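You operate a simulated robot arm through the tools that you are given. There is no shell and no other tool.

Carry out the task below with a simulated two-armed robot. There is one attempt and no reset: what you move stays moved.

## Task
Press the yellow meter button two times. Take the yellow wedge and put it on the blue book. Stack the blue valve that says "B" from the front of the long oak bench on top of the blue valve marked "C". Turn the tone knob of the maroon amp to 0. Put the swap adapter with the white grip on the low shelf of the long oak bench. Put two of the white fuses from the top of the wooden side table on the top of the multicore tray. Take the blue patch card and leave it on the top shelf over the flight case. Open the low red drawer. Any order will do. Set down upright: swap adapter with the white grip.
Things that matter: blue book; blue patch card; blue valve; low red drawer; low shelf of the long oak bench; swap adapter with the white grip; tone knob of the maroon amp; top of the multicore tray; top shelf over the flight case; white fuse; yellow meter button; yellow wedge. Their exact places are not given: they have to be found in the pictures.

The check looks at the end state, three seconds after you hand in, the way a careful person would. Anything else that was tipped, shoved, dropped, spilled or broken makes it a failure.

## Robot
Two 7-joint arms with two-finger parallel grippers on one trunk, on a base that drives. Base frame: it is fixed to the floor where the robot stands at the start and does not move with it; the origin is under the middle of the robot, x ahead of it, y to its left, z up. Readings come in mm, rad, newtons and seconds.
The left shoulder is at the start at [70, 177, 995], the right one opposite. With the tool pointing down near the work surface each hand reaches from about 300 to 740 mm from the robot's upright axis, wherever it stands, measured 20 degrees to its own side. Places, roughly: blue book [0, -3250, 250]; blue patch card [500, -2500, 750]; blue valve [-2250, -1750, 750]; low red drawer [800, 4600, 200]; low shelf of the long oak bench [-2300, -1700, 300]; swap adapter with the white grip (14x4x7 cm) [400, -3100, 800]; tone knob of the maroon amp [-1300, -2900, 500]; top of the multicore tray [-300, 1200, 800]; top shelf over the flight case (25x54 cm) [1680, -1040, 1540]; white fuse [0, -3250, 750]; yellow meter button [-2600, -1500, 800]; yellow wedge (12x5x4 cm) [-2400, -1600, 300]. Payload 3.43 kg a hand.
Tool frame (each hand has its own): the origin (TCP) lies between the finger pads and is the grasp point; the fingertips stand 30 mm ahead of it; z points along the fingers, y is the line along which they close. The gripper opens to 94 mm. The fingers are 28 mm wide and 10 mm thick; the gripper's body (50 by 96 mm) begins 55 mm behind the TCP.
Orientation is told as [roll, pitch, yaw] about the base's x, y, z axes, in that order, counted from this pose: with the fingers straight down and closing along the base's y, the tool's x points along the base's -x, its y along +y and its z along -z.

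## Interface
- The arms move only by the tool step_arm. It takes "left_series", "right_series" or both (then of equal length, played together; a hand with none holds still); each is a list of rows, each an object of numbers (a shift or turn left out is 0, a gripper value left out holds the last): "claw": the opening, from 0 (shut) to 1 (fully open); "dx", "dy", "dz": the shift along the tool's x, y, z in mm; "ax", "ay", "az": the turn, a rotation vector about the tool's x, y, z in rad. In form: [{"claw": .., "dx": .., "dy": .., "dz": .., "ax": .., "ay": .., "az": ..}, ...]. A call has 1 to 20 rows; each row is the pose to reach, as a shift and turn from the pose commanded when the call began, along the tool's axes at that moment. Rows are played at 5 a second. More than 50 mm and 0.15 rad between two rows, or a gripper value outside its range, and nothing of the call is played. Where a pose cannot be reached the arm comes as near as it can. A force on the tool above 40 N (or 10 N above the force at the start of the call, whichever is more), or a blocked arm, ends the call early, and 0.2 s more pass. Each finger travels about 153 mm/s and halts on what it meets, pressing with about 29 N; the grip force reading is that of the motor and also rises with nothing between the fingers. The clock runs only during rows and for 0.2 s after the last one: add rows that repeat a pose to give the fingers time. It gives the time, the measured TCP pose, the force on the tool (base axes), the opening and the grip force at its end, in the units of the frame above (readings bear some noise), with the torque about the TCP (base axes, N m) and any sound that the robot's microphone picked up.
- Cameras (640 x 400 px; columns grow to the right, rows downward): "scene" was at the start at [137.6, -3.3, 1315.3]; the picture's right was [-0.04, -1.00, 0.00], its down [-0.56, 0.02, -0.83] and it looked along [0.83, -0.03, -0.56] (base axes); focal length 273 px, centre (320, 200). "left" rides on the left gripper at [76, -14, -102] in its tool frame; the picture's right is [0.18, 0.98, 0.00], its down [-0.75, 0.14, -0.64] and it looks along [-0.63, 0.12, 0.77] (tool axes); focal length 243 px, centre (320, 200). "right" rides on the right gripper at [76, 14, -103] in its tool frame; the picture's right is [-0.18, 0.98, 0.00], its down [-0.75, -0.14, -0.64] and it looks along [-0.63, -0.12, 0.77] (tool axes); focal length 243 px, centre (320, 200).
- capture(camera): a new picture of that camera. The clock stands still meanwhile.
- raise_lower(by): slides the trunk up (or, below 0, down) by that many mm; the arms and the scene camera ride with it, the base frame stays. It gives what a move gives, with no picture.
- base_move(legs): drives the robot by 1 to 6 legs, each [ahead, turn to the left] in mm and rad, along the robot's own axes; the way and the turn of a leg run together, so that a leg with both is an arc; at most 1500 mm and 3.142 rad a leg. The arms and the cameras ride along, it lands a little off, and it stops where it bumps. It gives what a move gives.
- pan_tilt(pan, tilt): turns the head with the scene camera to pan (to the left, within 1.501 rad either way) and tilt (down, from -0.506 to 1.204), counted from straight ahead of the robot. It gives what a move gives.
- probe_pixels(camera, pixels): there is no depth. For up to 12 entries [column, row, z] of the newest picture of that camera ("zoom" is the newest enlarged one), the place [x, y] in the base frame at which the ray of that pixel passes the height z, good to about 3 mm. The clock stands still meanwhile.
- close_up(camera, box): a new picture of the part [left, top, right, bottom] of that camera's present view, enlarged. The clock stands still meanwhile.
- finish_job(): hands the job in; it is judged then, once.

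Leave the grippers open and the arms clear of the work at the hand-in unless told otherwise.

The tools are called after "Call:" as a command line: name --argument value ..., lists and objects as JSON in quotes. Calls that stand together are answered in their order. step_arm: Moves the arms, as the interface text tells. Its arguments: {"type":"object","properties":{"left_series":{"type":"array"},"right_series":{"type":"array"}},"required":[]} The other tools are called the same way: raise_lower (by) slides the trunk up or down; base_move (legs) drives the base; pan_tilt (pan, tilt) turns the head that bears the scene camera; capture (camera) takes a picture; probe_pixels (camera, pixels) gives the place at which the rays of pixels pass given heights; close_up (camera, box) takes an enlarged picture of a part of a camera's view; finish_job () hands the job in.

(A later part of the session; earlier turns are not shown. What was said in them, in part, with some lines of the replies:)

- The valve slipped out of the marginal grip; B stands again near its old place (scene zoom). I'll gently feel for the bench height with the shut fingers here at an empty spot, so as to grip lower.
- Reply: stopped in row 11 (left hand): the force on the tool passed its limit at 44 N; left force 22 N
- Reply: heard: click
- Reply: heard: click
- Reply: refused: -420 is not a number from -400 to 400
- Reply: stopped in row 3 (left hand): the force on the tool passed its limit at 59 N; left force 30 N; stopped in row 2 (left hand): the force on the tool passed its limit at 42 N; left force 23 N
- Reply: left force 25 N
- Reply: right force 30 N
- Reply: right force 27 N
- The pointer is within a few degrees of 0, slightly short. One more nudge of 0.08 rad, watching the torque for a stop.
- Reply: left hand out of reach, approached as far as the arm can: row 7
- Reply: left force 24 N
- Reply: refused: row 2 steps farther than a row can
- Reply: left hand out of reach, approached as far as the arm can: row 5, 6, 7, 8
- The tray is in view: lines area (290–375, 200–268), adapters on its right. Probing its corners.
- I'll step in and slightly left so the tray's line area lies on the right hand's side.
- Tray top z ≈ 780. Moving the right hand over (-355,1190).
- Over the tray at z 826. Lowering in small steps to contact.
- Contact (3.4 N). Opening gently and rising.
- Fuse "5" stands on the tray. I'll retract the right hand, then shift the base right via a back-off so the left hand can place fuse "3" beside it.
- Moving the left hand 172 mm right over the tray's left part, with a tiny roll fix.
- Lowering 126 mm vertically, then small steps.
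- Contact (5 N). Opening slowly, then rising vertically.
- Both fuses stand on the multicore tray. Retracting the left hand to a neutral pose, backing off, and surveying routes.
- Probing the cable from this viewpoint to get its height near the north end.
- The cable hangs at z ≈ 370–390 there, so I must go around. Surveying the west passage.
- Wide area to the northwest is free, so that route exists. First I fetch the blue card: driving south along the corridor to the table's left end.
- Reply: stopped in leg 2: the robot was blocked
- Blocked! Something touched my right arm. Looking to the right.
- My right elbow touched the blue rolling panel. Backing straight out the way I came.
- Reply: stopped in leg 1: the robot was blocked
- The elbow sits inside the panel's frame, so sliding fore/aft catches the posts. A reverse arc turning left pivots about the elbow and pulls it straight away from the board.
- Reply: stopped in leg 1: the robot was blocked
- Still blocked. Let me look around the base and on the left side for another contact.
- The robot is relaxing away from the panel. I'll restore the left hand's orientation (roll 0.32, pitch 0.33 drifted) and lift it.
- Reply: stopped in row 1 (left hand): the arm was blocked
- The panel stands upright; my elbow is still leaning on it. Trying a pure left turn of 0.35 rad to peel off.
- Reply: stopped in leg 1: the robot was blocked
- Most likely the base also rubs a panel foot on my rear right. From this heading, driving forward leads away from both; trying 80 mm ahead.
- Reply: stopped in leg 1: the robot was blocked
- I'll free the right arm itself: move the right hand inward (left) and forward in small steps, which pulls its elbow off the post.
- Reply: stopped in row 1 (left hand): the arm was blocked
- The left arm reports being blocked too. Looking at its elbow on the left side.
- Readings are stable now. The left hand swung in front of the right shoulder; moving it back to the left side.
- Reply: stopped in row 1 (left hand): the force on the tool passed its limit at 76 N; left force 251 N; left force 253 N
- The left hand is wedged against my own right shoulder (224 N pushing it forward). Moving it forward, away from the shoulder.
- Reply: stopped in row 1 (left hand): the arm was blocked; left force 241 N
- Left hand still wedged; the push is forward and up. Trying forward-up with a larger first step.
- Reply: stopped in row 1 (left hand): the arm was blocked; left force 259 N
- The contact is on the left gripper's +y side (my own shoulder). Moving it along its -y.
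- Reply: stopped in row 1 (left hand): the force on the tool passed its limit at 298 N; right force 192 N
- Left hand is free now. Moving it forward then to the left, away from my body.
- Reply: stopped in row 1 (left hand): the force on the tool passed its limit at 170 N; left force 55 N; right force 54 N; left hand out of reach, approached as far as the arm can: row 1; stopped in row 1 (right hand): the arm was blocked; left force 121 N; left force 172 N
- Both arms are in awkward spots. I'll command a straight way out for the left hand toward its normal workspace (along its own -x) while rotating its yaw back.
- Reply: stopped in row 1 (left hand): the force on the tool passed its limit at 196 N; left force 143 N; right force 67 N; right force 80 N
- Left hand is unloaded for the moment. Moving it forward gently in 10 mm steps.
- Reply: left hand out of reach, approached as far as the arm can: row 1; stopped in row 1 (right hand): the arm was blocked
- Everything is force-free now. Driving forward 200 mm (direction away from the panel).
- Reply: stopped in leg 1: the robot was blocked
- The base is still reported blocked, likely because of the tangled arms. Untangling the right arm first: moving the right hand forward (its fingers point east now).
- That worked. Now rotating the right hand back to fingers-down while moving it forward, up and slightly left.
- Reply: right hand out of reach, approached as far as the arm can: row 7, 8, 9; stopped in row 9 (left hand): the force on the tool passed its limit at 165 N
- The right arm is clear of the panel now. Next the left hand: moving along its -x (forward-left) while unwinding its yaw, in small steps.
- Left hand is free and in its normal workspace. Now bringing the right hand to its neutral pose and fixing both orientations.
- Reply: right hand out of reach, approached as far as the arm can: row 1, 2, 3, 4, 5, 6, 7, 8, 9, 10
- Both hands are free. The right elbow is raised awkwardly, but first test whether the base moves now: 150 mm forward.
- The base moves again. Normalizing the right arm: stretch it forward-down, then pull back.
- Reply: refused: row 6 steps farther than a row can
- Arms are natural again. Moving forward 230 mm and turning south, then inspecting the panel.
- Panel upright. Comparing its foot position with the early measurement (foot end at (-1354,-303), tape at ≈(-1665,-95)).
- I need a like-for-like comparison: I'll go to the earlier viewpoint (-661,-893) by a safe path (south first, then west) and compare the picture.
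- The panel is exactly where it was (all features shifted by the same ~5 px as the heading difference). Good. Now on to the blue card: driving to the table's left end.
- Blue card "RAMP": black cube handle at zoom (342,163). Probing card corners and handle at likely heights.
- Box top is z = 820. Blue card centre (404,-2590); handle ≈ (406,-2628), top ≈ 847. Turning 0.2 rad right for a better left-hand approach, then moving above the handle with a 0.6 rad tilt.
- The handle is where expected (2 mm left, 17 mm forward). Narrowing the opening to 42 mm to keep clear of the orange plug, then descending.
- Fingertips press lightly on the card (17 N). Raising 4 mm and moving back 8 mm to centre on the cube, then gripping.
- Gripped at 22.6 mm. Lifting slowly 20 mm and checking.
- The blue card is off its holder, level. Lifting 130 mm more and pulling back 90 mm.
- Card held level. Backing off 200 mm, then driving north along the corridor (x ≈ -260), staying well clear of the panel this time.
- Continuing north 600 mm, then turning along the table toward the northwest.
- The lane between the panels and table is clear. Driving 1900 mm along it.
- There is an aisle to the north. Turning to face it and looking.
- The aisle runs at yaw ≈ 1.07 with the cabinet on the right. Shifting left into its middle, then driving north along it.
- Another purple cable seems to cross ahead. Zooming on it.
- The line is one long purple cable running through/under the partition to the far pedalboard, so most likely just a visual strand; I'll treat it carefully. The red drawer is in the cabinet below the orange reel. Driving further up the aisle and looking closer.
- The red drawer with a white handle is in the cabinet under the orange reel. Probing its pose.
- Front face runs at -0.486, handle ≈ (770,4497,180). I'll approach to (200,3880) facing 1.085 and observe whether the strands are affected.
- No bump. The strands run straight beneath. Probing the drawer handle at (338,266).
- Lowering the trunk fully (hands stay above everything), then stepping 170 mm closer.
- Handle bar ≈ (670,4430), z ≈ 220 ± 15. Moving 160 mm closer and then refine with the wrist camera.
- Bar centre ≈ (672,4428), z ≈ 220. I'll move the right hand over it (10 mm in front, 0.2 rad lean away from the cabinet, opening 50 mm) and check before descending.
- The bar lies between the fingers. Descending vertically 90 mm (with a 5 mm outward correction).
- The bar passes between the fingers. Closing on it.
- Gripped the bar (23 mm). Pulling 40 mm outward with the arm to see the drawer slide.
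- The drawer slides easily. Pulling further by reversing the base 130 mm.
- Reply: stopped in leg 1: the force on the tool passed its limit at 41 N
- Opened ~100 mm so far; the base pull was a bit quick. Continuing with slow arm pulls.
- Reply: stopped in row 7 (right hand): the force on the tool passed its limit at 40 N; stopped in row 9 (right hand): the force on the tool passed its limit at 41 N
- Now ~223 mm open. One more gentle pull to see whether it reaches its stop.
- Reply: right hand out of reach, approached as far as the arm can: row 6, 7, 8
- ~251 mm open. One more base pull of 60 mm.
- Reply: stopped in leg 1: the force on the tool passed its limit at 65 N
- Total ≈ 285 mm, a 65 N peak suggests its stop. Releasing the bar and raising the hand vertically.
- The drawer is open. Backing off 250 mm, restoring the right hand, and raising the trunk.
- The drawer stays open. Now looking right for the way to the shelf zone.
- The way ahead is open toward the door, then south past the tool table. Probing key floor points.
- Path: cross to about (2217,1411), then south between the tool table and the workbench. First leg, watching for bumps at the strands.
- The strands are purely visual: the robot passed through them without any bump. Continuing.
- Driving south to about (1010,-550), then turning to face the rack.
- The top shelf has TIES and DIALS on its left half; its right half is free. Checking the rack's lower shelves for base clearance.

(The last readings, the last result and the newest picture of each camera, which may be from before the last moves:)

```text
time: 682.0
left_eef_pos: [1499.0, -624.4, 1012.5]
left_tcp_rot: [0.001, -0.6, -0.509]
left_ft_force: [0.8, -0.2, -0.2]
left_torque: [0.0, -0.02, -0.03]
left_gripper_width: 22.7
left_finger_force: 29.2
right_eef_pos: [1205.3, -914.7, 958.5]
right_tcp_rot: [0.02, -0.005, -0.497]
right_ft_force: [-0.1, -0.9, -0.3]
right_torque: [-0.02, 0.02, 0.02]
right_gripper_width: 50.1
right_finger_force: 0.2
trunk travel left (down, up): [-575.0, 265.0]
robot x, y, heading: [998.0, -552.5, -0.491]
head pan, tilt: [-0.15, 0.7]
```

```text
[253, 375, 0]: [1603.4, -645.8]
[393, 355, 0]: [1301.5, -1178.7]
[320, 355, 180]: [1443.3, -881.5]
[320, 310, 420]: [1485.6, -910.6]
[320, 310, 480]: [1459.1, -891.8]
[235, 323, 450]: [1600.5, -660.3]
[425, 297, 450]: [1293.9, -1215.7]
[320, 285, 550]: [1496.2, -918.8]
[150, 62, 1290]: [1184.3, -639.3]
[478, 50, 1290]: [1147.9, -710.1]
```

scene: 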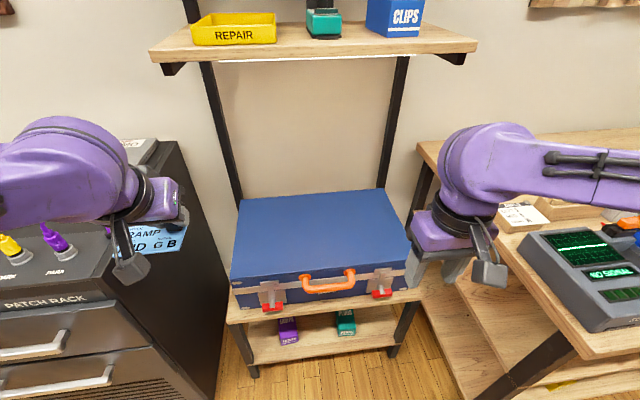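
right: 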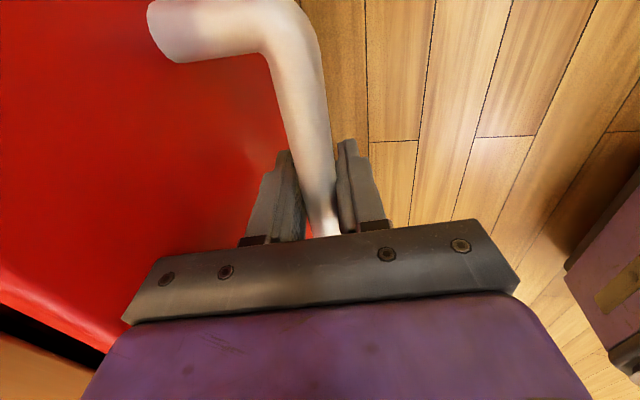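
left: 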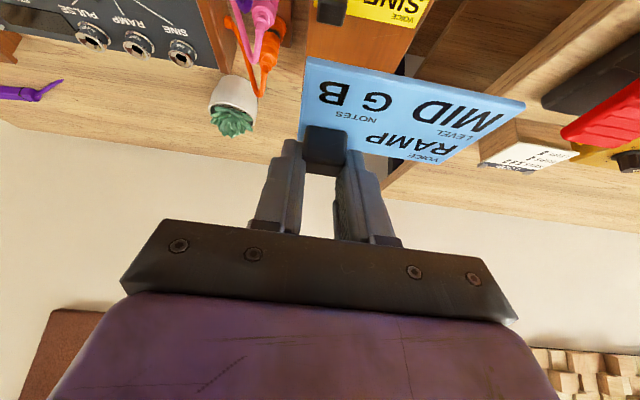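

Front legs at u ≈ 1710, so I keep the base ≥ 340 mm from them. Now measuring the top shelf's front edge from below.

Call:
pan_tilt --pan -0.05 --tilt 0.0

Call:
capture --camera "scene"

Call:
close_up --camera "scene" --box '[200, 60, 560, 200]'

```text
time: 683.1
left_eef_pos: [1498.6, -623.3, 1012.0]
left_tcp_rot: [0.001, -0.599, -0.509]
left_ft_force: [-0.6, -0.6, 0.6]
left_torque: [-0.04, 0.0, -0.04]
left_gripper_width: 22.7
left_finger_force: 28.7
right_eef_pos: [1205.1, -914.5, 959.6]
right_tcp_rot: [0.019, -0.001, -0.495]
right_ft_force: [-1.1, 0.6, -0.6]
right_torque: [0.0, -0.02, 0.01]
right_gripper_width: 49.9
right_finger_force: 0.1
trunk travel left (down, up): [-575.0, 265.0]
robot x, y, heading: [998.0, -556.2, -0.495]
head pan, tilt: [-0.051, 0.0]
```

```text
taken
```

scene: 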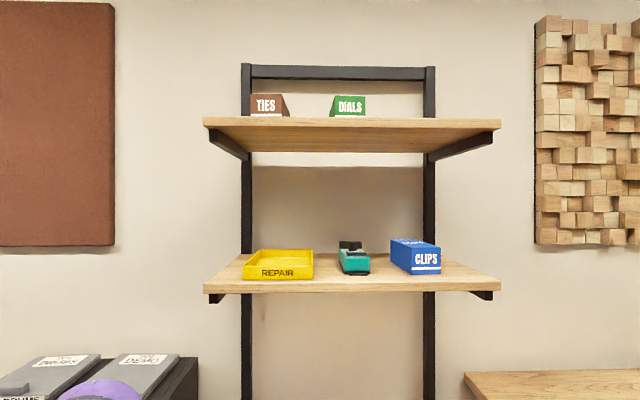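

```text
1.78 times, centred on (380, 130) of scene
```

zoom: 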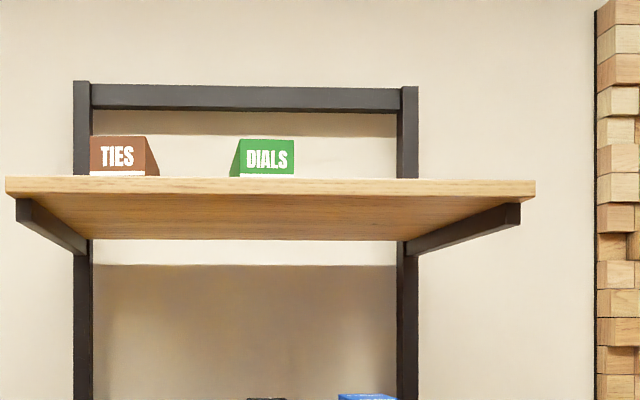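

Triangulating by raising the trunk 200 mm.

Call:
probe_pixels --camera "scene" --pixels '[[350, 118, 1540], [350, 118, 1500], [203, 118, 1500], [500, 121, 1500], [350, 126, 1500]]'

Call:
raise_lower --by 200

Call:
capture --camera "scene"

Call:
close_up --camera "scene" --box '[180, 140, 540, 280]'

```text
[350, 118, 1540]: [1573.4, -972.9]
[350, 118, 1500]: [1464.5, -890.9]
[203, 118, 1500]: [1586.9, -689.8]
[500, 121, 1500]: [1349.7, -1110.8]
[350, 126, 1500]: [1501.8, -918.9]
```

```text
time: 685.2
left_eef_pos: [1499.5, -623.4, 1211.6]
left_tcp_rot: [-0.001, -0.602, -0.507]
left_ft_force: [-0.2, -0.1, 0.0]
left_torque: [0.0, 0.02, 0.0]
left_gripper_width: 22.6
left_finger_force: 28.8
right_eef_pos: [1206.2, -915.4, 1158.9]
right_tcp_rot: [0.021, -0.002, -0.497]
right_ft_force: [0.4, -0.8, 0.1]
right_torque: [-0.01, -0.04, -0.05]
right_gripper_width: 49.9
right_finger_force: 0.0
trunk travel left (down, up): [-775.0, 65.0]
robot x, y, heading: [994.8, -550.0, -0.493]
head pan, tilt: [-0.051, 0.0]
```

```text
taken
```

scene: 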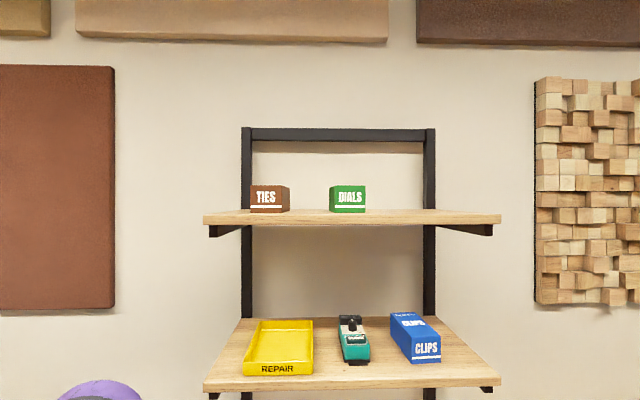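

```text
1.78 times, centred on (360, 210) of scene
```

zoom: 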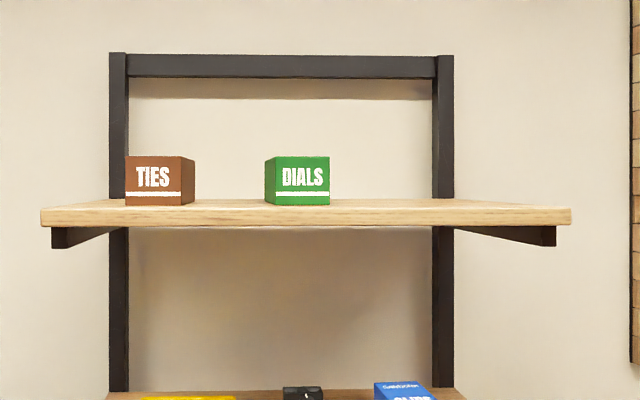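

Call:
probe_pixels --camera "scene" --pixels '[[350, 215, 1484], [350, 215, 1470], [350, 215, 1500], [350, 390, 1200], [350, 100, 1600], [350, 200, 1514], [320, 300, 1300]]'

```text
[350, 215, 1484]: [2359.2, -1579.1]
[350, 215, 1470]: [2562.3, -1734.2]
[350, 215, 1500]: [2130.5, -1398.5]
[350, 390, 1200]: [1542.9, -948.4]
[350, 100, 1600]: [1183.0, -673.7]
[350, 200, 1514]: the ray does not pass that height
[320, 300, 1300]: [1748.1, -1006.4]
```

The probe shows the camera at z 1570 now, so the shelf top is z ≈ 1540 as stated, front edge centre ≈ (1552,-956). Checking the pedal bench's corner near my intended standing place (968,-999).

Call:
pan_tilt --pan -0.7 --tilt 0.8

Call:
capture --camera "scene"

Call:
probe_pixels --camera "scene" --pixels '[[320, 200, 0], [250, 250, 0], [320, 300, 0], [400, 250, 0]]'

```text
time: 686.4
left_eef_pos: [1498.9, -623.4, 1212.0]
left_tcp_rot: [-0.002, -0.601, -0.509]
left_ft_force: [0.3, -0.5, -0.2]
left_torque: [0.01, -0.02, -0.01]
left_gripper_width: 22.8
left_finger_force: 29.0
right_eef_pos: [1205.0, -915.3, 1158.0]
right_tcp_rot: [0.019, -0.003, -0.497]
right_ft_force: [0.0, 0.9, 0.7]
right_torque: [-0.01, -0.02, 0.01]
right_gripper_width: 49.8
right_finger_force: 0.1
trunk travel left (down, up): [-775.0, 65.0]
robot x, y, heading: [996.2, -554.7, -0.494]
head pan, tilt: [-0.7, 0.799]
```

```text
taken
```

scene: 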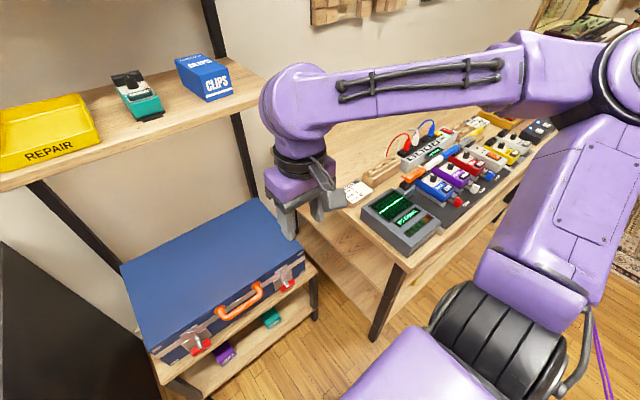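

```text
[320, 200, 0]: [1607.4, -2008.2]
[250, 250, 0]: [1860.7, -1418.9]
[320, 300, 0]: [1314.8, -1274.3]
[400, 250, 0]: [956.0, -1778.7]
```

Call:
probe_pixels --camera "scene" --pixels '[[372, 342, 0], [402, 270, 760], [300, 210, 760], [316, 318, 0], [560, 180, 760]]'

```text
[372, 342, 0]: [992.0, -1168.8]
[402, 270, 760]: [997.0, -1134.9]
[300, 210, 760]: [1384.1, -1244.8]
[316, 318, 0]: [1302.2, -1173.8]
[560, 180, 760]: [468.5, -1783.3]
```

The bench leg at (992,-1169) blocks a square stance; I'll stand further left and face more to the right. Checking the chest on the left.

Call:
pan_tilt --pan 0.3 --tilt 0.9

Call:
capture --camera "scene"

Call:
probe_pixels --camera "scene" --pixels '[[320, 200, 800], [320, 300, 0], [400, 300, 0], [450, 350, 0], [480, 300, 0]]'

```text
time: 687.6
left_eef_pos: [1499.1, -623.7, 1212.1]
left_tcp_rot: [0.0, -0.601, -0.508]
left_ft_force: [0.1, 0.0, -1.2]
left_torque: [0.0, -0.02, 0.01]
left_gripper_width: 22.8
left_finger_force: 29.2
right_eef_pos: [1204.4, -914.6, 1159.5]
right_tcp_rot: [0.019, -0.001, -0.495]
right_ft_force: [0.0, -0.1, 0.2]
right_torque: [-0.01, -0.01, 0.05]
right_gripper_width: 49.8
right_finger_force: 0.1
trunk travel left (down, up): [-775.0, 65.0]
robot x, y, heading: [995.4, -553.1, -0.499]
head pan, tilt: [0.3, 0.901]
```

```text
taken
```

scene: 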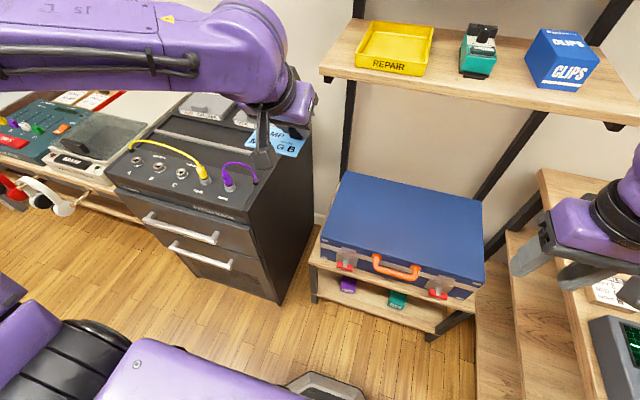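

```text
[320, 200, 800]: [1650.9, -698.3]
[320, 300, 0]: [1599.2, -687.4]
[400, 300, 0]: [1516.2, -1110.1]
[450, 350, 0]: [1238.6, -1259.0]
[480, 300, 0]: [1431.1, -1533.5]
```

I'll raise the trunk to its top and lift the card hand to z ≈ 1630 here, before approaching the rack.

Call:
raise_lower --by 60

Call:
step_arm --left_series '[{"claw": 0, "dx": -24, "dz": -36}, {"dx": -49, "dz": -71}, {"dx": -73, "dz": -107}, {"dx": -98, "dz": -143}, {"dx": -122, "dz": -178}, {"dx": -147, "dz": -214}, {"dx": -171, "dz": -250}, {"dx": -198, "dz": -289}, {"dx": -198, "dz": -289}]'

Call:
pan_tilt --pan 0.1 --tilt 0.2

Call:
capture --camera "scene"

Call:
capture --camera "left"

```text
time: 688.6
left_eef_pos: [1499.2, -623.6, 1271.7]
left_tcp_rot: [-0.001, -0.6, -0.508]
left_ft_force: [-0.7, 0.0, -0.3]
left_torque: [-0.01, 0.02, 0.03]
left_gripper_width: 22.6
left_finger_force: 29.2
right_eef_pos: [1205.5, -914.6, 1218.6]
right_tcp_rot: [0.019, 0.0, -0.495]
right_ft_force: [-0.2, -0.7, -0.8]
right_torque: [0.01, 0.03, -0.02]
right_gripper_width: 49.7
right_finger_force: 0.0
trunk travel left (down, up): [-835.0, 5.0]
robot x, y, heading: [997.5, -555.8, -0.488]
head pan, tilt: [0.3, 0.901]
```

```text
time: 690.6
left_eef_pos: [1500.6, -623.8, 1623.0]
left_tcp_rot: [0.004, -0.601, -0.509]
left_ft_force: [-0.5, -0.3, -0.2]
left_torque: [-0.02, 0.0, 0.02]
left_gripper_width: 23.2
left_finger_force: 28.4
right_eef_pos: [1205.6, -914.8, 1219.1]
right_tcp_rot: [0.02, -0.002, -0.496]
right_ft_force: [-0.1, 0.4, -0.2]
right_torque: [0.02, 0.02, -0.01]
right_gripper_width: 49.9
right_finger_force: 0.0
trunk travel left (down, up): [-835.0, 5.0]
robot x, y, heading: [996.7, -550.5, -0.491]
head pan, tilt: [0.3, 0.901]
```

```text
time: 691.7
left_eef_pos: [1499.4, -625.7, 1623.5]
left_tcp_rot: [-0.001, -0.599, -0.51]
left_ft_force: [-0.4, -0.6, -0.2]
left_torque: [0.02, -0.02, 0.01]
left_gripper_width: 22.8
left_finger_force: 29.0
right_eef_pos: [1204.4, -915.3, 1218.6]
right_tcp_rot: [0.02, -0.003, -0.495]
right_ft_force: [-0.5, 0.2, 0.2]
right_torque: [-0.02, 0.0, -0.01]
right_gripper_width: 49.8
right_finger_force: 0.0
trunk travel left (down, up): [-835.0, 5.0]
robot x, y, heading: [1000.7, -553.0, -0.492]
head pan, tilt: [0.099, 0.201]
```

```text
taken
```

scene: 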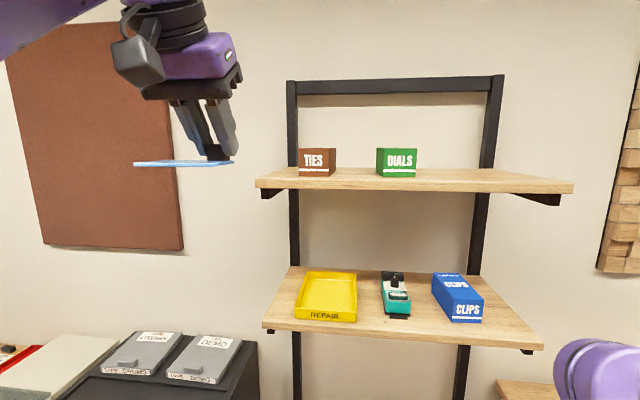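

```text
taken
```

left: 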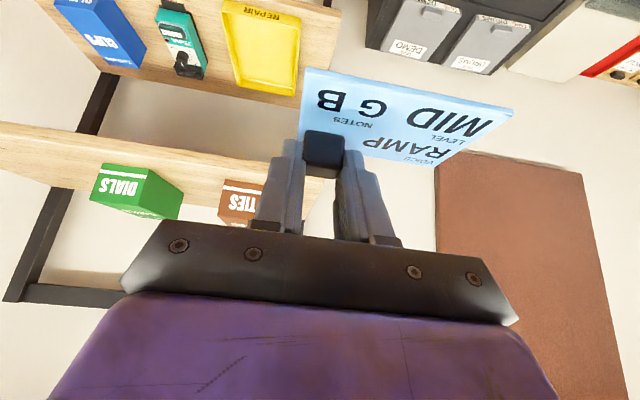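

Reach is fine and the card is level. Raising 40 mm more for clearance over DIALS, then moving to the stance.

Call:
step_arm --left_series '[{"claw": 0, "dx": -11, "dz": -17}, {"dx": -22.6, "dz": -33}, {"dx": -22.6, "dz": -33}]'

Call:
base_move --legs '[[0, -0.607], [225, 0], [0, 0.12]]'

Call:
pan_tilt --pan 0.35 --tilt 0.2

Call:
capture --camera "scene"

Call:
capture --camera "left"

```text
time: 692.5
left_eef_pos: [1499.4, -615.1, 1647.9]
left_tcp_rot: [0.001, -0.602, -0.508]
left_ft_force: [0.1, -0.4, -0.1]
left_torque: [-0.05, 0.01, -0.01]
left_gripper_width: 22.4
left_finger_force: 29.0
left hand out of reach, approached as far as the arm can: row 2, 3
right_eef_pos: [1205.7, -912.9, 1219.0]
right_tcp_rot: [0.017, -0.002, -0.497]
right_ft_force: [-1.1, -0.3, 0.7]
right_torque: [0.0, -0.01, 0.02]
right_gripper_width: 49.9
right_finger_force: 0.1
trunk travel left (down, up): [-835.0, 5.0]
robot x, y, heading: [993.1, -554.7, -0.497]
head pan, tilt: [0.099, 0.201]
```

```text
time: 696.5
left_eef_pos: [1505.7, -1045.7, 1649.9]
left_tcp_rot: [0.002, -0.604, -0.999]
left_ft_force: [-0.7, 0.2, -0.7]
left_torque: [-0.01, -0.01, 0.03]
left_gripper_width: 22.6
left_finger_force: 28.4
right_eef_pos: [1108.7, -1169.9, 1219.1]
right_tcp_rot: [0.021, -0.006, -0.984]
right_ft_force: [0.2, 0.4, -0.4]
right_torque: [-0.01, -0.02, 0.01]
right_gripper_width: 49.6
right_finger_force: 0.1
trunk travel left (down, up): [-835.0, 5.0]
robot x, y, heading: [1102.5, -751.8, -0.983]
head pan, tilt: [0.099, 0.201]
```

```text
time: 697.2
left_eef_pos: [1512.3, -1047.0, 1647.8]
left_tcp_rot: [-0.001, -0.6, -0.997]
left_ft_force: [-0.7, -0.2, -0.2]
left_torque: [-0.01, 0.04, 0.02]
left_gripper_width: 22.8
left_finger_force: 29.1
right_eef_pos: [1113.4, -1171.8, 1218.9]
right_tcp_rot: [0.021, -0.002, -0.985]
right_ft_force: [0.6, -0.3, 0.3]
right_torque: [-0.02, 0.01, 0.01]
right_gripper_width: 49.9
right_finger_force: 0.1
trunk travel left (down, up): [-835.0, 5.0]
robot x, y, heading: [1097.6, -753.5, -0.981]
head pan, tilt: [0.351, 0.201]
```

```text
taken
```

scene: 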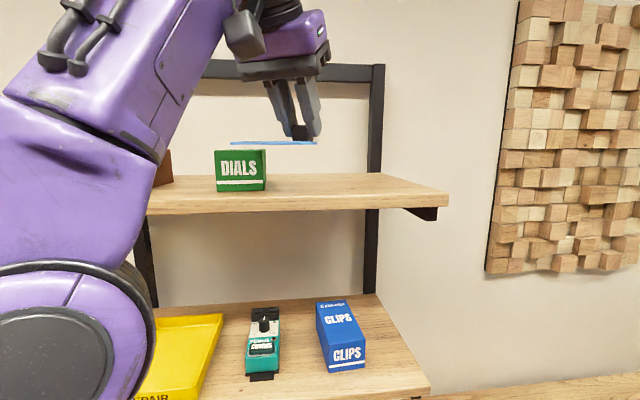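

```text
taken
```

left: 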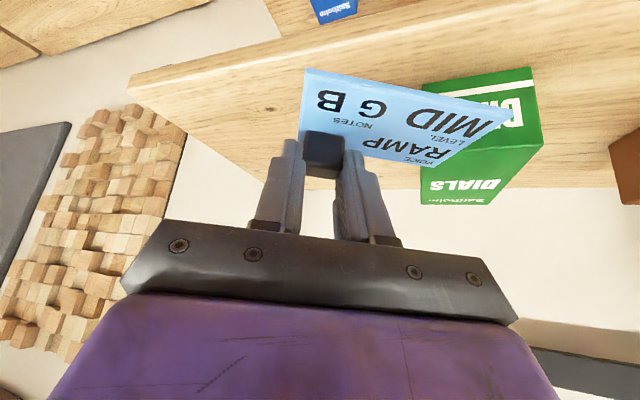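

The shelf is right below. Probing its edges with the wrist camera at z 1540 for exact placement.

Call:
probe_pixels --camera "left" --pixels '[[130, 82, 1540], [300, 42, 1540], [135, 100, 1540], [262, 178, 1540], [425, 190, 1600], [423, 85, 1600], [528, 70, 1600], [425, 190, 1610]]'

Call:
close_up --camera "left" --box '[100, 0, 580, 300]'

```text
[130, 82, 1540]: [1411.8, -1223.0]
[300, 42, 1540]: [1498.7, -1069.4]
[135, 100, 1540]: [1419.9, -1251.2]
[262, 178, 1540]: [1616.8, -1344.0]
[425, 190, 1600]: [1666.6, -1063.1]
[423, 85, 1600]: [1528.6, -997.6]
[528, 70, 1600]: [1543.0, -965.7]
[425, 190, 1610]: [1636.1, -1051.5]
```

```text
1.33 times, centred on (340, 150) of left
```

zoom: 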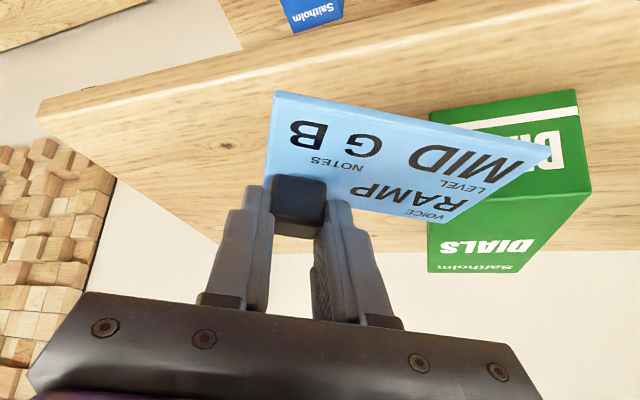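

Front edge at u ≈ 1827, right end at dot -400; DIALS' right side ≈ dot -140. I'll shift the card right first (dy -66), then step the base 50 mm closer.

Call:
step_arm --left_series '[{"claw": 0, "dy": -20}, {"dy": -40}, {"dy": -66}, {"dy": -66}]'

Call:
base_move --legs '[[50, 0]]'

Call:
capture --camera "left"

Call:
capture --camera "scene"

```text
time: 698.2
left_eef_pos: [1457.6, -1077.5, 1639.9]
left_tcp_rot: [-0.001, -0.604, -0.995]
left_ft_force: [1.0, 1.2, -0.2]
left_torque: [0.04, -0.03, -0.04]
left_gripper_width: 22.8
left_finger_force: 28.6
left hand out of reach, approached as far as the arm can: row 1, 2, 3, 4
right_eef_pos: [1112.7, -1170.4, 1219.0]
right_tcp_rot: [0.019, -0.003, -0.985]
right_ft_force: [-0.1, -0.3, -0.8]
right_torque: [-0.03, 0.0, 0.01]
right_gripper_width: 49.8
right_finger_force: 0.1
trunk travel left (down, up): [-835.0, 5.0]
robot x, y, heading: [1097.8, -752.9, -0.985]
head pan, tilt: [0.351, 0.201]
```

```text
time: 699.1
left_eef_pos: [1476.4, -1106.6, 1645.0]
left_tcp_rot: [0.0, -0.614, -0.998]
left_ft_force: [-0.2, 0.9, 0.4]
left_torque: [-0.07, -0.03, -0.01]
left_gripper_width: 22.6
left_finger_force: 29.1
right_eef_pos: [1133.1, -1202.6, 1223.4]
right_tcp_rot: [0.02, -0.012, -0.983]
right_ft_force: [-0.8, 1.1, -0.4]
right_torque: [-0.07, -0.05, 0.02]
right_gripper_width: 49.4
right_finger_force: 0.1
trunk travel left (down, up): [-835.0, 5.0]
robot x, y, heading: [1124.0, -794.7, -0.983]
head pan, tilt: [0.351, 0.201]
```

```text
taken
```

left: 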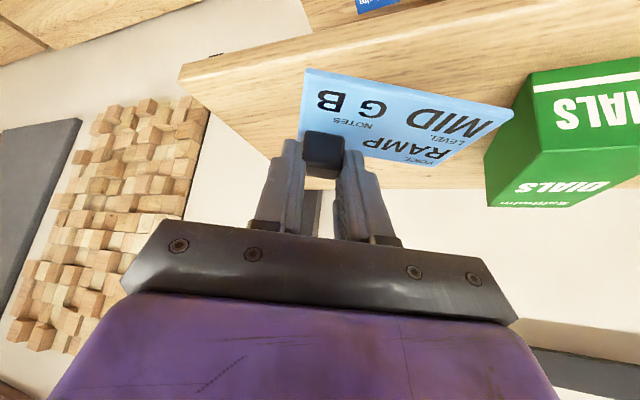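

```text
taken
```

scene: 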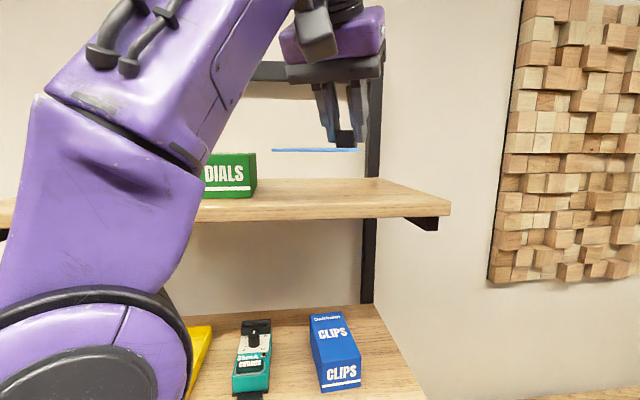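

Clear of DIALS now. Moving the card forward 70 mm and down to just above the shelf.

Call:
step_arm --left_series '[{"claw": 0, "dx": -10, "dy": -2, "dz": 30}, {"dx": -18, "dy": -4, "dz": 60}, {"dx": -22.2, "dy": -5, "dz": 91.6}, {"dx": -22.2, "dy": -5, "dz": 91.6}, {"dx": -22.2, "dy": -5, "dz": 91.6}]'

Call:
capture --camera "left"

Call:
capture --camera "scene"

```text
time: 700.4
left_eef_pos: [1519.6, -1186.3, 1587.7]
left_tcp_rot: [-0.001, -0.604, -0.996]
left_ft_force: [-0.2, 0.3, 0.3]
left_torque: [0.0, -0.01, -0.03]
left_gripper_width: 22.6
left_finger_force: 29.4
left hand out of reach, approached as far as the arm can: row 2, 3, 4, 5
right_eef_pos: [1138.6, -1211.6, 1218.1]
right_tcp_rot: [0.02, -0.005, -0.983]
right_ft_force: [0.2, 0.9, 0.4]
right_torque: [-0.02, -0.02, -0.03]
right_gripper_width: 49.7
right_finger_force: 0.1
trunk travel left (down, up): [-835.0, 5.0]
robot x, y, heading: [1126.3, -795.3, -0.984]
head pan, tilt: [0.351, 0.201]
```

```text
taken
```

left: 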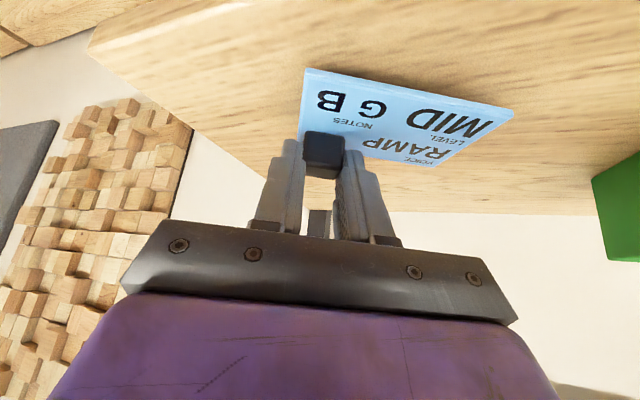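

```text
taken
```

scene: 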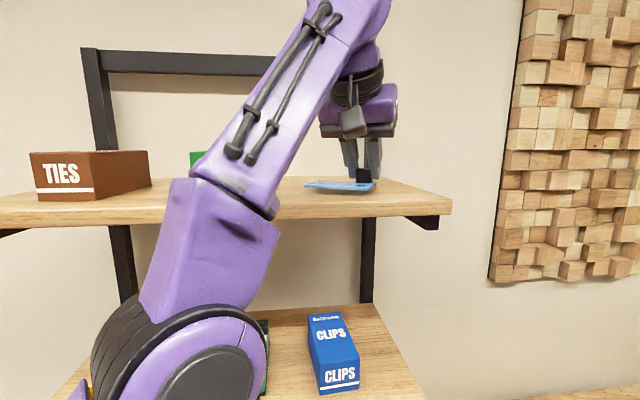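

The card hovers just above the shelf's free right area. Lowering in small steps.

Call:
step_arm --left_series '[{"claw": 0, "dx": 1.7, "dz": 2.5}, {"dx": 3.4, "dz": 5}, {"dx": 3.4, "dz": 5}]'

Call:
step_arm --left_series '[{"claw": 0, "dx": 1.7, "dz": 2.5}, {"dx": 2.3, "dz": 3.3}, {"dx": 2.3, "dz": 3.3}]'

```text
time: 701.1
left_eef_pos: [1520.5, -1188.0, 1585.1]
left_tcp_rot: [0.001, -0.605, -0.996]
left_ft_force: [0.6, 1.1, 0.3]
left_torque: [-0.01, 0.01, -0.03]
left_gripper_width: 22.7
left_finger_force: 29.0
left hand out of reach, approached as far as the arm can: row 2, 3
right_eef_pos: [1138.6, -1211.6, 1218.4]
right_tcp_rot: [0.02, -0.002, -0.984]
right_ft_force: [0.0, 0.0, 0.2]
right_torque: [0.01, -0.03, -0.01]
right_gripper_width: 49.9
right_finger_force: 0.1
trunk travel left (down, up): [-835.0, 5.0]
robot x, y, heading: [1128.5, -799.5, -0.985]
head pan, tilt: [0.351, 0.201]
```

```text
time: 702.0
left_eef_pos: [1521.1, -1190.7, 1583.6]
left_tcp_rot: [0.0, -0.605, -0.996]
left_ft_force: [-0.2, 0.3, -0.6]
left_torque: [0.03, 0.01, 0.01]
left_gripper_width: 22.7
left_finger_force: 28.9
right_eef_pos: [1139.6, -1212.3, 1218.9]
right_tcp_rot: [0.019, -0.004, -0.985]
right_ft_force: [-1.0, 0.5, -0.2]
right_torque: [0.01, 0.0, 0.0]
right_gripper_width: 49.7
right_finger_force: 0.1
trunk travel left (down, up): [-835.0, 5.0]
robot x, y, heading: [1125.8, -795.9, -0.984]
head pan, tilt: [0.351, 0.201]
```

Call:
step_arm --left_series '[{"claw": 0, "dx": 1.2, "dz": 1.7}, {"dx": 2.3, "dz": 3.3}, {"dx": 2.3, "dz": 3.3}]'

Call:
step_arm --left_series '[{"claw": 0, "dx": 1.2, "dz": 1.7}, {"dx": 2.3, "dz": 3.3}, {"dx": 2.3, "dz": 3.3}]'

Call:
close_up --camera "scene" --box '[280, 120, 460, 240]'

```text
time: 702.8
left_eef_pos: [1522.1, -1193.5, 1582.3]
left_tcp_rot: [0.0, -0.603, -0.997]
left_ft_force: [-0.5, 0.0, 0.9]
left_torque: [0.0, 0.05, 0.02]
left_gripper_width: 22.5
left_finger_force: 29.1
left hand out of reach, approached as far as the arm can: row 1, 2, 3
right_eef_pos: [1139.9, -1213.0, 1219.0]
right_tcp_rot: [0.02, -0.004, -0.986]
right_ft_force: [0.6, 0.6, -0.4]
right_torque: [0.02, -0.03, -0.03]
right_gripper_width: 49.8
right_finger_force: 0.0
trunk travel left (down, up): [-835.0, 5.0]
robot x, y, heading: [1124.4, -791.6, -0.981]
head pan, tilt: [0.351, 0.201]
```

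```text
time: 703.5
left_eef_pos: [1523.2, -1195.1, 1581.6]
left_tcp_rot: [0.001, -0.604, -0.996]
left_ft_force: [0.1, -0.3, -1.0]
left_torque: [-0.03, -0.04, -0.01]
left_gripper_width: 23.0
left_finger_force: 29.5
left hand out of reach, approached as far as the arm can: row 2, 3
right_eef_pos: [1139.0, -1212.1, 1219.1]
right_tcp_rot: [0.017, -0.003, -0.984]
right_ft_force: [0.3, 0.0, -0.4]
right_torque: [0.02, 0.0, 0.0]
right_gripper_width: 49.8
right_finger_force: 0.1
trunk travel left (down, up): [-835.0, 5.0]
robot x, y, heading: [1123.0, -795.5, -0.986]
head pan, tilt: [0.351, 0.201]
```

```text
3.33 times, centred on (370, 180) of scene
```

zoom: 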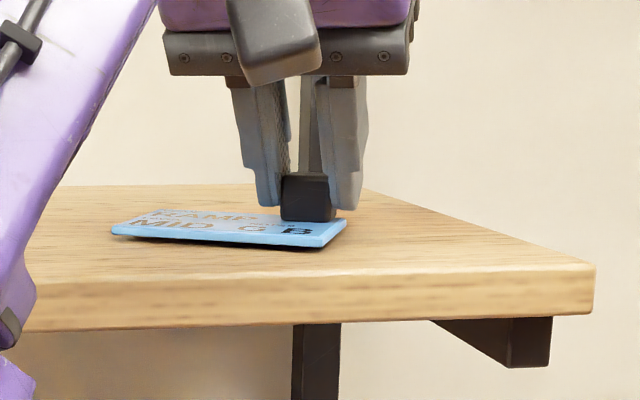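

The arm is at its reach limit, so I'll use the trunk for the last few millimetres.

Call:
raise_lower --by -3

Call:
raise_lower --by -3

Call:
close_up --camera "scene" --box '[280, 120, 460, 240]'

```text
time: 704.1
left_eef_pos: [1521.9, -1194.8, 1577.7]
left_tcp_rot: [0.001, -0.604, -0.998]
left_ft_force: [-1.0, -0.5, 0.9]
left_torque: [-0.02, -0.03, -0.02]
left_gripper_width: 22.9
left_finger_force: 28.8
right_eef_pos: [1139.2, -1212.4, 1216.1]
right_tcp_rot: [0.019, -0.004, -0.985]
right_ft_force: [-0.7, -0.1, -0.4]
right_torque: [-0.01, 0.01, 0.01]
right_gripper_width: 49.8
right_finger_force: 0.1
trunk travel left (down, up): [-832.0, 8.0]
robot x, y, heading: [1125.0, -792.2, -0.983]
head pan, tilt: [0.351, 0.201]
```

```text
time: 704.6
left_eef_pos: [1522.2, -1193.7, 1577.3]
left_tcp_rot: [-0.002, -0.608, -0.995]
left_ft_force: [6.1, -7.1, 26.4]
left_torque: [-0.16, -0.29, -0.09]
left_gripper_width: 22.6
left_finger_force: 29.2
right_eef_pos: [1137.9, -1212.6, 1214.8]
right_tcp_rot: [0.021, -0.003, -0.987]
right_ft_force: [-0.6, 0.0, 0.1]
right_torque: [-0.02, 0.0, 0.0]
right_gripper_width: 49.7
right_finger_force: 0.1
trunk travel left (down, up): [-829.0, 11.0]
robot x, y, heading: [1128.1, -798.8, -0.989]
head pan, tilt: [0.351, 0.201]
```

```text
3.33 times, centred on (370, 180) of scene
```

zoom: 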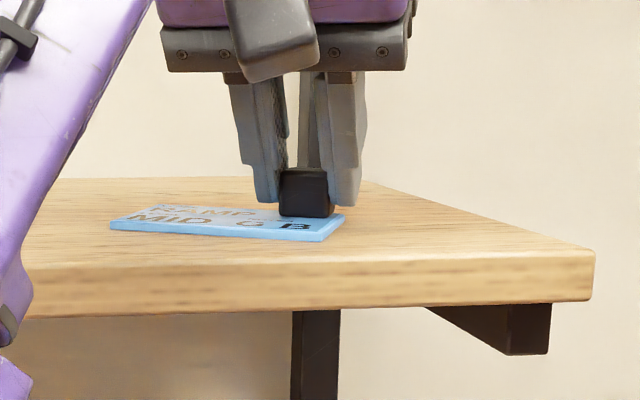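

Contact (26 N). Relieving 2 mm and opening.

Call:
raise_lower --by 2

Call:
step_arm --left_series '[{"claw": 0.26}, {"claw": 0.32}, {"claw": 0.45}, {"claw": 0.6}, {"claw": 0.6}]'

Call:
raise_lower --by 9

Call:
capture --camera "left"

Call:
close_up --camera "scene" --box '[280, 120, 460, 240]'

```text
time: 705.1
left_eef_pos: [1522.1, -1193.3, 1576.7]
left_tcp_rot: [0.001, -0.605, -0.998]
left_ft_force: [2.6, -2.0, 15.7]
left_torque: [-0.32, -0.27, -0.05]
left_gripper_width: 22.6
left_finger_force: 29.1
right_eef_pos: [1138.5, -1211.9, 1214.4]
right_tcp_rot: [0.018, -0.003, -0.985]
right_ft_force: [-0.8, 0.9, 0.1]
right_torque: [-0.03, -0.01, -0.02]
right_gripper_width: 49.6
right_finger_force: 0.0
trunk travel left (down, up): [-831.0, 9.0]
robot x, y, heading: [1128.2, -795.7, -0.982]
head pan, tilt: [0.351, 0.201]
```

```text
time: 706.3
left_eef_pos: [1522.0, -1195.1, 1577.5]
left_tcp_rot: [0.001, -0.605, -0.997]
left_ft_force: [0.9, 0.2, -0.2]
left_torque: [0.03, 0.0, 0.02]
left_gripper_width: 56.6
left_finger_force: 0.1
right_eef_pos: [1138.8, -1212.7, 1215.6]
right_tcp_rot: [0.019, -0.002, -0.985]
right_ft_force: [-0.6, 0.8, 0.5]
right_torque: [-0.02, -0.02, 0.0]
right_gripper_width: 49.7
right_finger_force: 0.0
trunk travel left (down, up): [-831.0, 9.0]
robot x, y, heading: [1124.5, -795.4, -0.978]
head pan, tilt: [0.351, 0.201]
```

```text
time: 706.9
left_eef_pos: [1522.1, -1194.5, 1586.9]
left_tcp_rot: [0.001, -0.605, -0.997]
left_ft_force: [-0.6, 0.5, -1.3]
left_torque: [-0.02, -0.02, 0.01]
left_gripper_width: 56.3
left_finger_force: 0.1
right_eef_pos: [1139.6, -1211.3, 1223.9]
right_tcp_rot: [0.021, -0.005, -0.985]
right_ft_force: [-0.1, -0.1, -1.1]
right_torque: [0.0, 0.03, 0.02]
right_gripper_width: 49.7
right_finger_force: 0.0
trunk travel left (down, up): [-840.0, 0.0]
robot x, y, heading: [1127.6, -791.3, -0.985]
head pan, tilt: [0.351, 0.201]
```

```text
taken
```

left: 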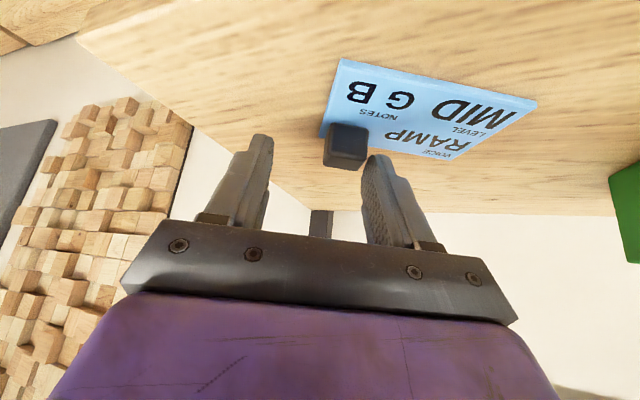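

```text
3.33 times, centred on (370, 180) of scene
```

zoom: 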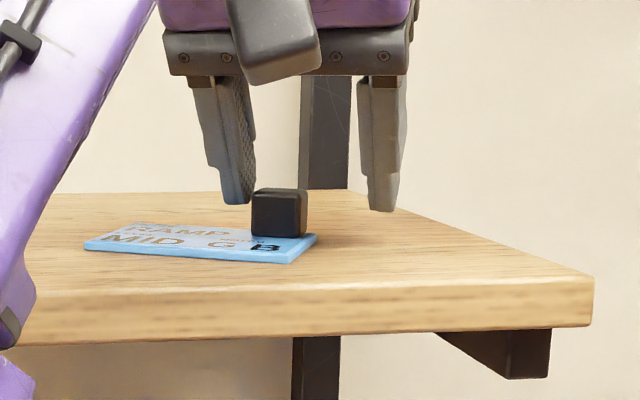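

The card lies flat on the top shelf. Retreating the hand along its own axis (up and back).

Call:
step_arm --left_series '[{"claw": 0.6, "dz": -15}, {"dz": -35}, {"dz": -60}, {"dz": -90}, {"dz": -120}, {"dz": -120}]'

Call:
capture --camera "left"

Call:
capture --camera "scene"

```text
time: 708.3
left_eef_pos: [1489.0, -1126.4, 1642.7]
left_tcp_rot: [0.0, -0.604, -0.999]
left_ft_force: [-0.8, -0.6, 0.5]
left_torque: [0.04, 0.0, 0.0]
left_gripper_width: 56.5
left_finger_force: 0.1
left hand out of reach, approached as far as the arm can: row 1, 2, 3, 4, 5, 6
right_eef_pos: [1140.0, -1213.0, 1222.9]
right_tcp_rot: [0.021, -0.002, -0.983]
right_ft_force: [0.1, -0.2, -0.1]
right_torque: [0.01, -0.04, -0.03]
right_gripper_width: 49.7
right_finger_force: 0.1
trunk travel left (down, up): [-840.0, 0.0]
robot x, y, heading: [1124.7, -793.3, -0.989]
head pan, tilt: [0.351, 0.201]
```

```text
taken
```

left: 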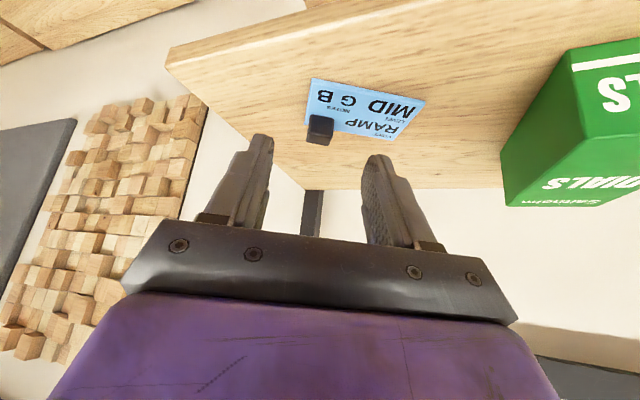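

```text
taken
```

scene: 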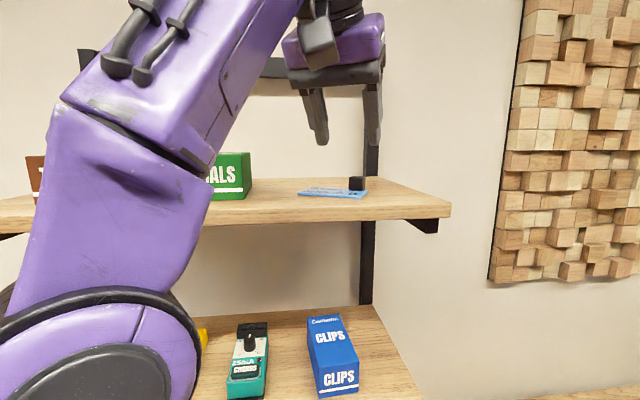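

The card is on the top shelf. Backing away, opening both grippers and bringing the arms to a neutral clear pose.

Call:
base_move --legs '[[-350, 0]]'

Call:
step_arm --left_series '[{"claw": 1, "dz": 20, "ay": 0.1}, {"claw": 1, "dz": 50, "ay": 0.2}, {"claw": 1, "dz": 85, "ay": 0.3}, {"claw": 1, "dz": 120, "ay": 0.4}, {"claw": 1, "dz": 160, "ay": 0.5}, {"claw": 1, "dz": 200, "ay": 0.6}, {"claw": 1, "dz": 200, "ay": 0.6}]' --right_series '[{"claw": 1}, {"claw": 1}, {"claw": 1}, {"claw": 1}, {"claw": 1}, {"claw": 1}, {"claw": 1}]'

Call:
pan_tilt --pan 0.4 --tilt 0.1

Call:
capture --camera "scene"

```text
time: 710.5
left_eef_pos: [1297.1, -836.8, 1641.1]
left_tcp_rot: [-0.003, -0.603, -0.997]
left_ft_force: [0.3, -0.7, -0.2]
left_torque: [0.04, 0.0, -0.02]
left_gripper_width: 56.4
left_finger_force: 0.1
right_eef_pos: [947.1, -923.7, 1223.0]
right_tcp_rot: [0.019, 0.0, -0.987]
right_ft_force: [-0.2, 0.5, 0.0]
right_torque: [0.0, 0.02, -0.04]
right_gripper_width: 49.6
right_finger_force: 0.1
trunk travel left (down, up): [-840.0, 0.0]
robot x, y, heading: [936.7, -504.8, -0.985]
head pan, tilt: [0.351, 0.201]
```

```text
time: 712.1
left_eef_pos: [1349.2, -889.7, 1459.5]
left_tcp_rot: [-0.002, -0.032, -0.996]
left_ft_force: [0.2, 0.8, -0.2]
left_torque: [-0.03, -0.01, -0.01]
left_gripper_width: 94.2
left_finger_force: 0.0
left hand out of reach, approached as far as the arm can: row 1, 2, 3, 4, 5, 6, 7
right_eef_pos: [945.2, -919.6, 1224.7]
right_tcp_rot: [0.017, -0.008, -0.986]
right_ft_force: [0.1, 0.7, 0.1]
right_torque: [-0.02, -0.03, 0.0]
right_gripper_width: 93.8
right_finger_force: 0.0
trunk travel left (down, up): [-840.0, 0.0]
robot x, y, heading: [935.5, -501.8, -0.985]
head pan, tilt: [0.351, 0.201]
```

```text
time: 712.8
left_eef_pos: [1349.7, -891.4, 1457.9]
left_tcp_rot: [-0.001, -0.03, -0.998]
left_ft_force: [1.1, 0.0, -0.1]
left_torque: [0.02, -0.01, 0.0]
left_gripper_width: 94.1
left_finger_force: 0.0
right_eef_pos: [946.9, -919.6, 1224.7]
right_tcp_rot: [0.021, -0.004, -0.985]
right_ft_force: [-0.2, 0.0, -0.9]
right_torque: [0.03, -0.01, 0.01]
right_gripper_width: 93.8
right_finger_force: 0.1
trunk travel left (down, up): [-840.0, 0.0]
robot x, y, heading: [935.2, -507.4, -0.981]
head pan, tilt: [0.4, 0.099]
```

```text
taken
```

scene: 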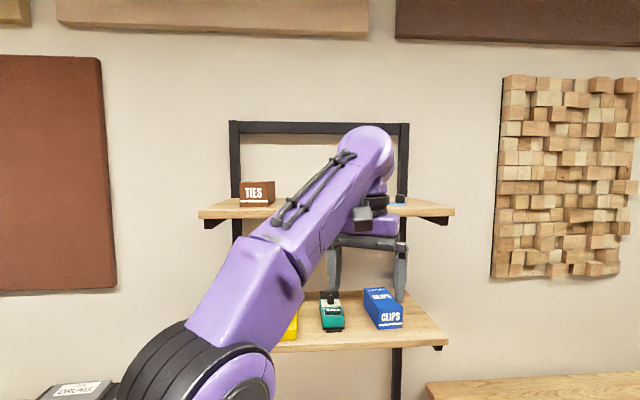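

Backing off further so the arms are clear of the rack, then a last look.

Call:
base_move --legs '[[-350, 0]]'

Call:
raise_lower --by -260

Call:
pan_tilt --pan 0.35 --tilt 0.0

Call:
capture --camera "scene"

Call:
pan_tilt --pan -1.2 --tilt 0.2

Call:
capture --camera "scene"

```text
time: 715.1
left_eef_pos: [1159.6, -604.6, 1456.0]
left_tcp_rot: [-0.001, -0.03, -0.996]
left_ft_force: [0.3, -1.3, -0.4]
left_torque: [-0.01, 0.0, -0.03]
left_gripper_width: 93.9
left_finger_force: 0.0
right_eef_pos: [755.4, -633.2, 1222.9]
right_tcp_rot: [0.018, -0.002, -0.984]
right_ft_force: [-0.6, 0.4, 0.8]
right_torque: [0.01, 0.02, -0.01]
right_gripper_width: 94.0
right_finger_force: 0.1
trunk travel left (down, up): [-840.0, 0.0]
robot x, y, heading: [741.0, -217.7, -0.992]
head pan, tilt: [0.4, 0.099]
```

```text
time: 717.7
left_eef_pos: [1157.5, -602.6, 1197.4]
left_tcp_rot: [0.0, -0.031, -0.996]
left_ft_force: [-0.4, 0.5, 0.1]
left_torque: [0.02, 0.0, -0.02]
left_gripper_width: 94.1
left_finger_force: 0.1
right_eef_pos: [753.7, -630.9, 962.7]
right_tcp_rot: [0.019, -0.004, -0.985]
right_ft_force: [0.1, -0.3, 0.3]
right_torque: [0.0, -0.01, 0.03]
right_gripper_width: 94.0
right_finger_force: 0.1
trunk travel left (down, up): [-580.0, 260.0]
robot x, y, heading: [739.9, -214.0, -0.987]
head pan, tilt: [0.4, 0.099]
```

```text
time: 718.4
left_eef_pos: [1158.1, -602.9, 1198.0]
left_tcp_rot: [-0.003, -0.032, -0.997]
left_ft_force: [-0.6, 0.2, -0.2]
left_torque: [0.02, -0.04, 0.0]
left_gripper_width: 94.0
left_finger_force: 0.0
right_eef_pos: [754.7, -630.9, 963.9]
right_tcp_rot: [0.02, -0.002, -0.985]
right_ft_force: [0.1, -0.7, -0.9]
right_torque: [-0.01, -0.03, 0.0]
right_gripper_width: 94.0
right_finger_force: 0.1
trunk travel left (down, up): [-580.0, 260.0]
robot x, y, heading: [739.3, -214.5, -0.988]
head pan, tilt: [0.351, 0.0]
```

```text
taken
```

scene: 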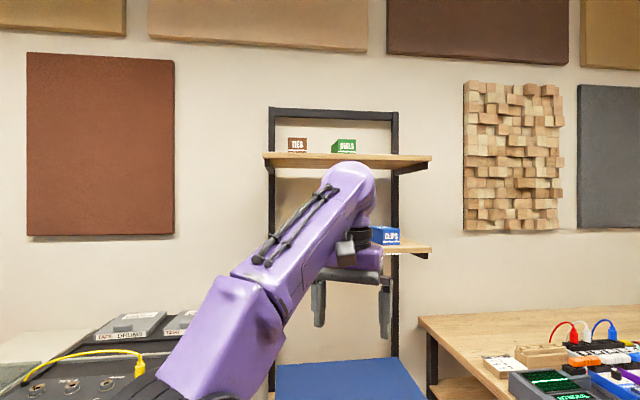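

```text
time: 720.0
left_eef_pos: [1158.2, -604.3, 1196.9]
left_tcp_rot: [-0.001, -0.031, -0.998]
left_ft_force: [0.0, 0.2, -0.2]
left_torque: [0.01, -0.01, -0.02]
left_gripper_width: 94.2
left_finger_force: 0.0
right_eef_pos: [754.9, -632.3, 962.1]
right_tcp_rot: [0.02, -0.003, -0.987]
right_ft_force: [0.4, 0.8, 0.0]
right_torque: [0.01, -0.05, -0.01]
right_gripper_width: 94.0
right_finger_force: 0.0
trunk travel left (down, up): [-580.0, 260.0]
robot x, y, heading: [738.6, -215.8, -0.988]
head pan, tilt: [-1.201, 0.201]
```

```text
taken
```

scene: 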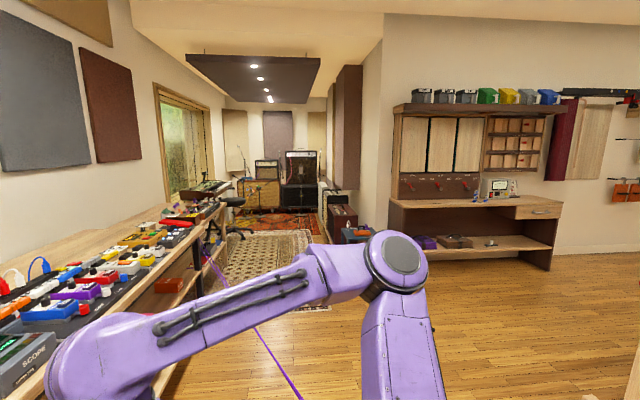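

Zooming on the bench to confirm the stacked valves and adapter still stand.

Call:
close_up --camera "scene" --box '[400, 160, 560, 270]'

```text
3.64 times, centred on (480, 215) of scene
```

zoom: 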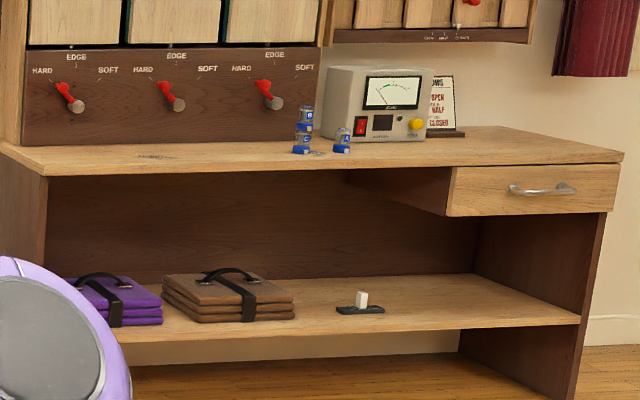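

The valve stack stands, the adapter is upright on the low shelf, and everything else is in place. Both grippers are open and clear; handing in.

Call:
finish_job

```text
The job is handed in.
```

I handed the job in with all eight tasks done as far as the pictures, touch and sounds could show. The checker has not reported a result.

| Task | End state | Evidence |
|---|---|---|
| Yellow meter button | Pressed twice | Two clicks heard, one per press |
| Yellow wedge | Lying on the blue book | Seen in later pictures |
| Blue valve B | Stacked on valve C | Still standing in the last picture |
| Tone knob of the maroon amp | At 0 | A twisting force built up at the end of the turn, as against a stop; pointer at 0 in the close-ups |
| Swap adapter with the white grip | Upright on the low shelf of the oak bench | Seen in the last picture |
| White fuses | Two (marked 5 and 3) standing on the tray with the coloured lines | Seen after placing |
| Blue patch card | Flat on the right half of the top shelf | Seen after placing |
| Low red drawer | Open about 285 mm | Seen open after I let go |

Some things along the way could matter to a strict check:

- **Rolling panel:** my right elbow caught the blue rolling panel on a drive and the arms tangled before I got free. Viewed from the same spot as before, the panel looked unmoved.
- **Valve B:** it slipped from the grip on the first try, fell back upright, and was picked up again cleanly.
- **Blue book:** it slid a few millimetres when I set the wedge down.
- **Multicore tray:** no label names it. I took the tray with the coloured lines because it sits at the given place.

At the hand-in both grippers were open and the arms clear of the work.
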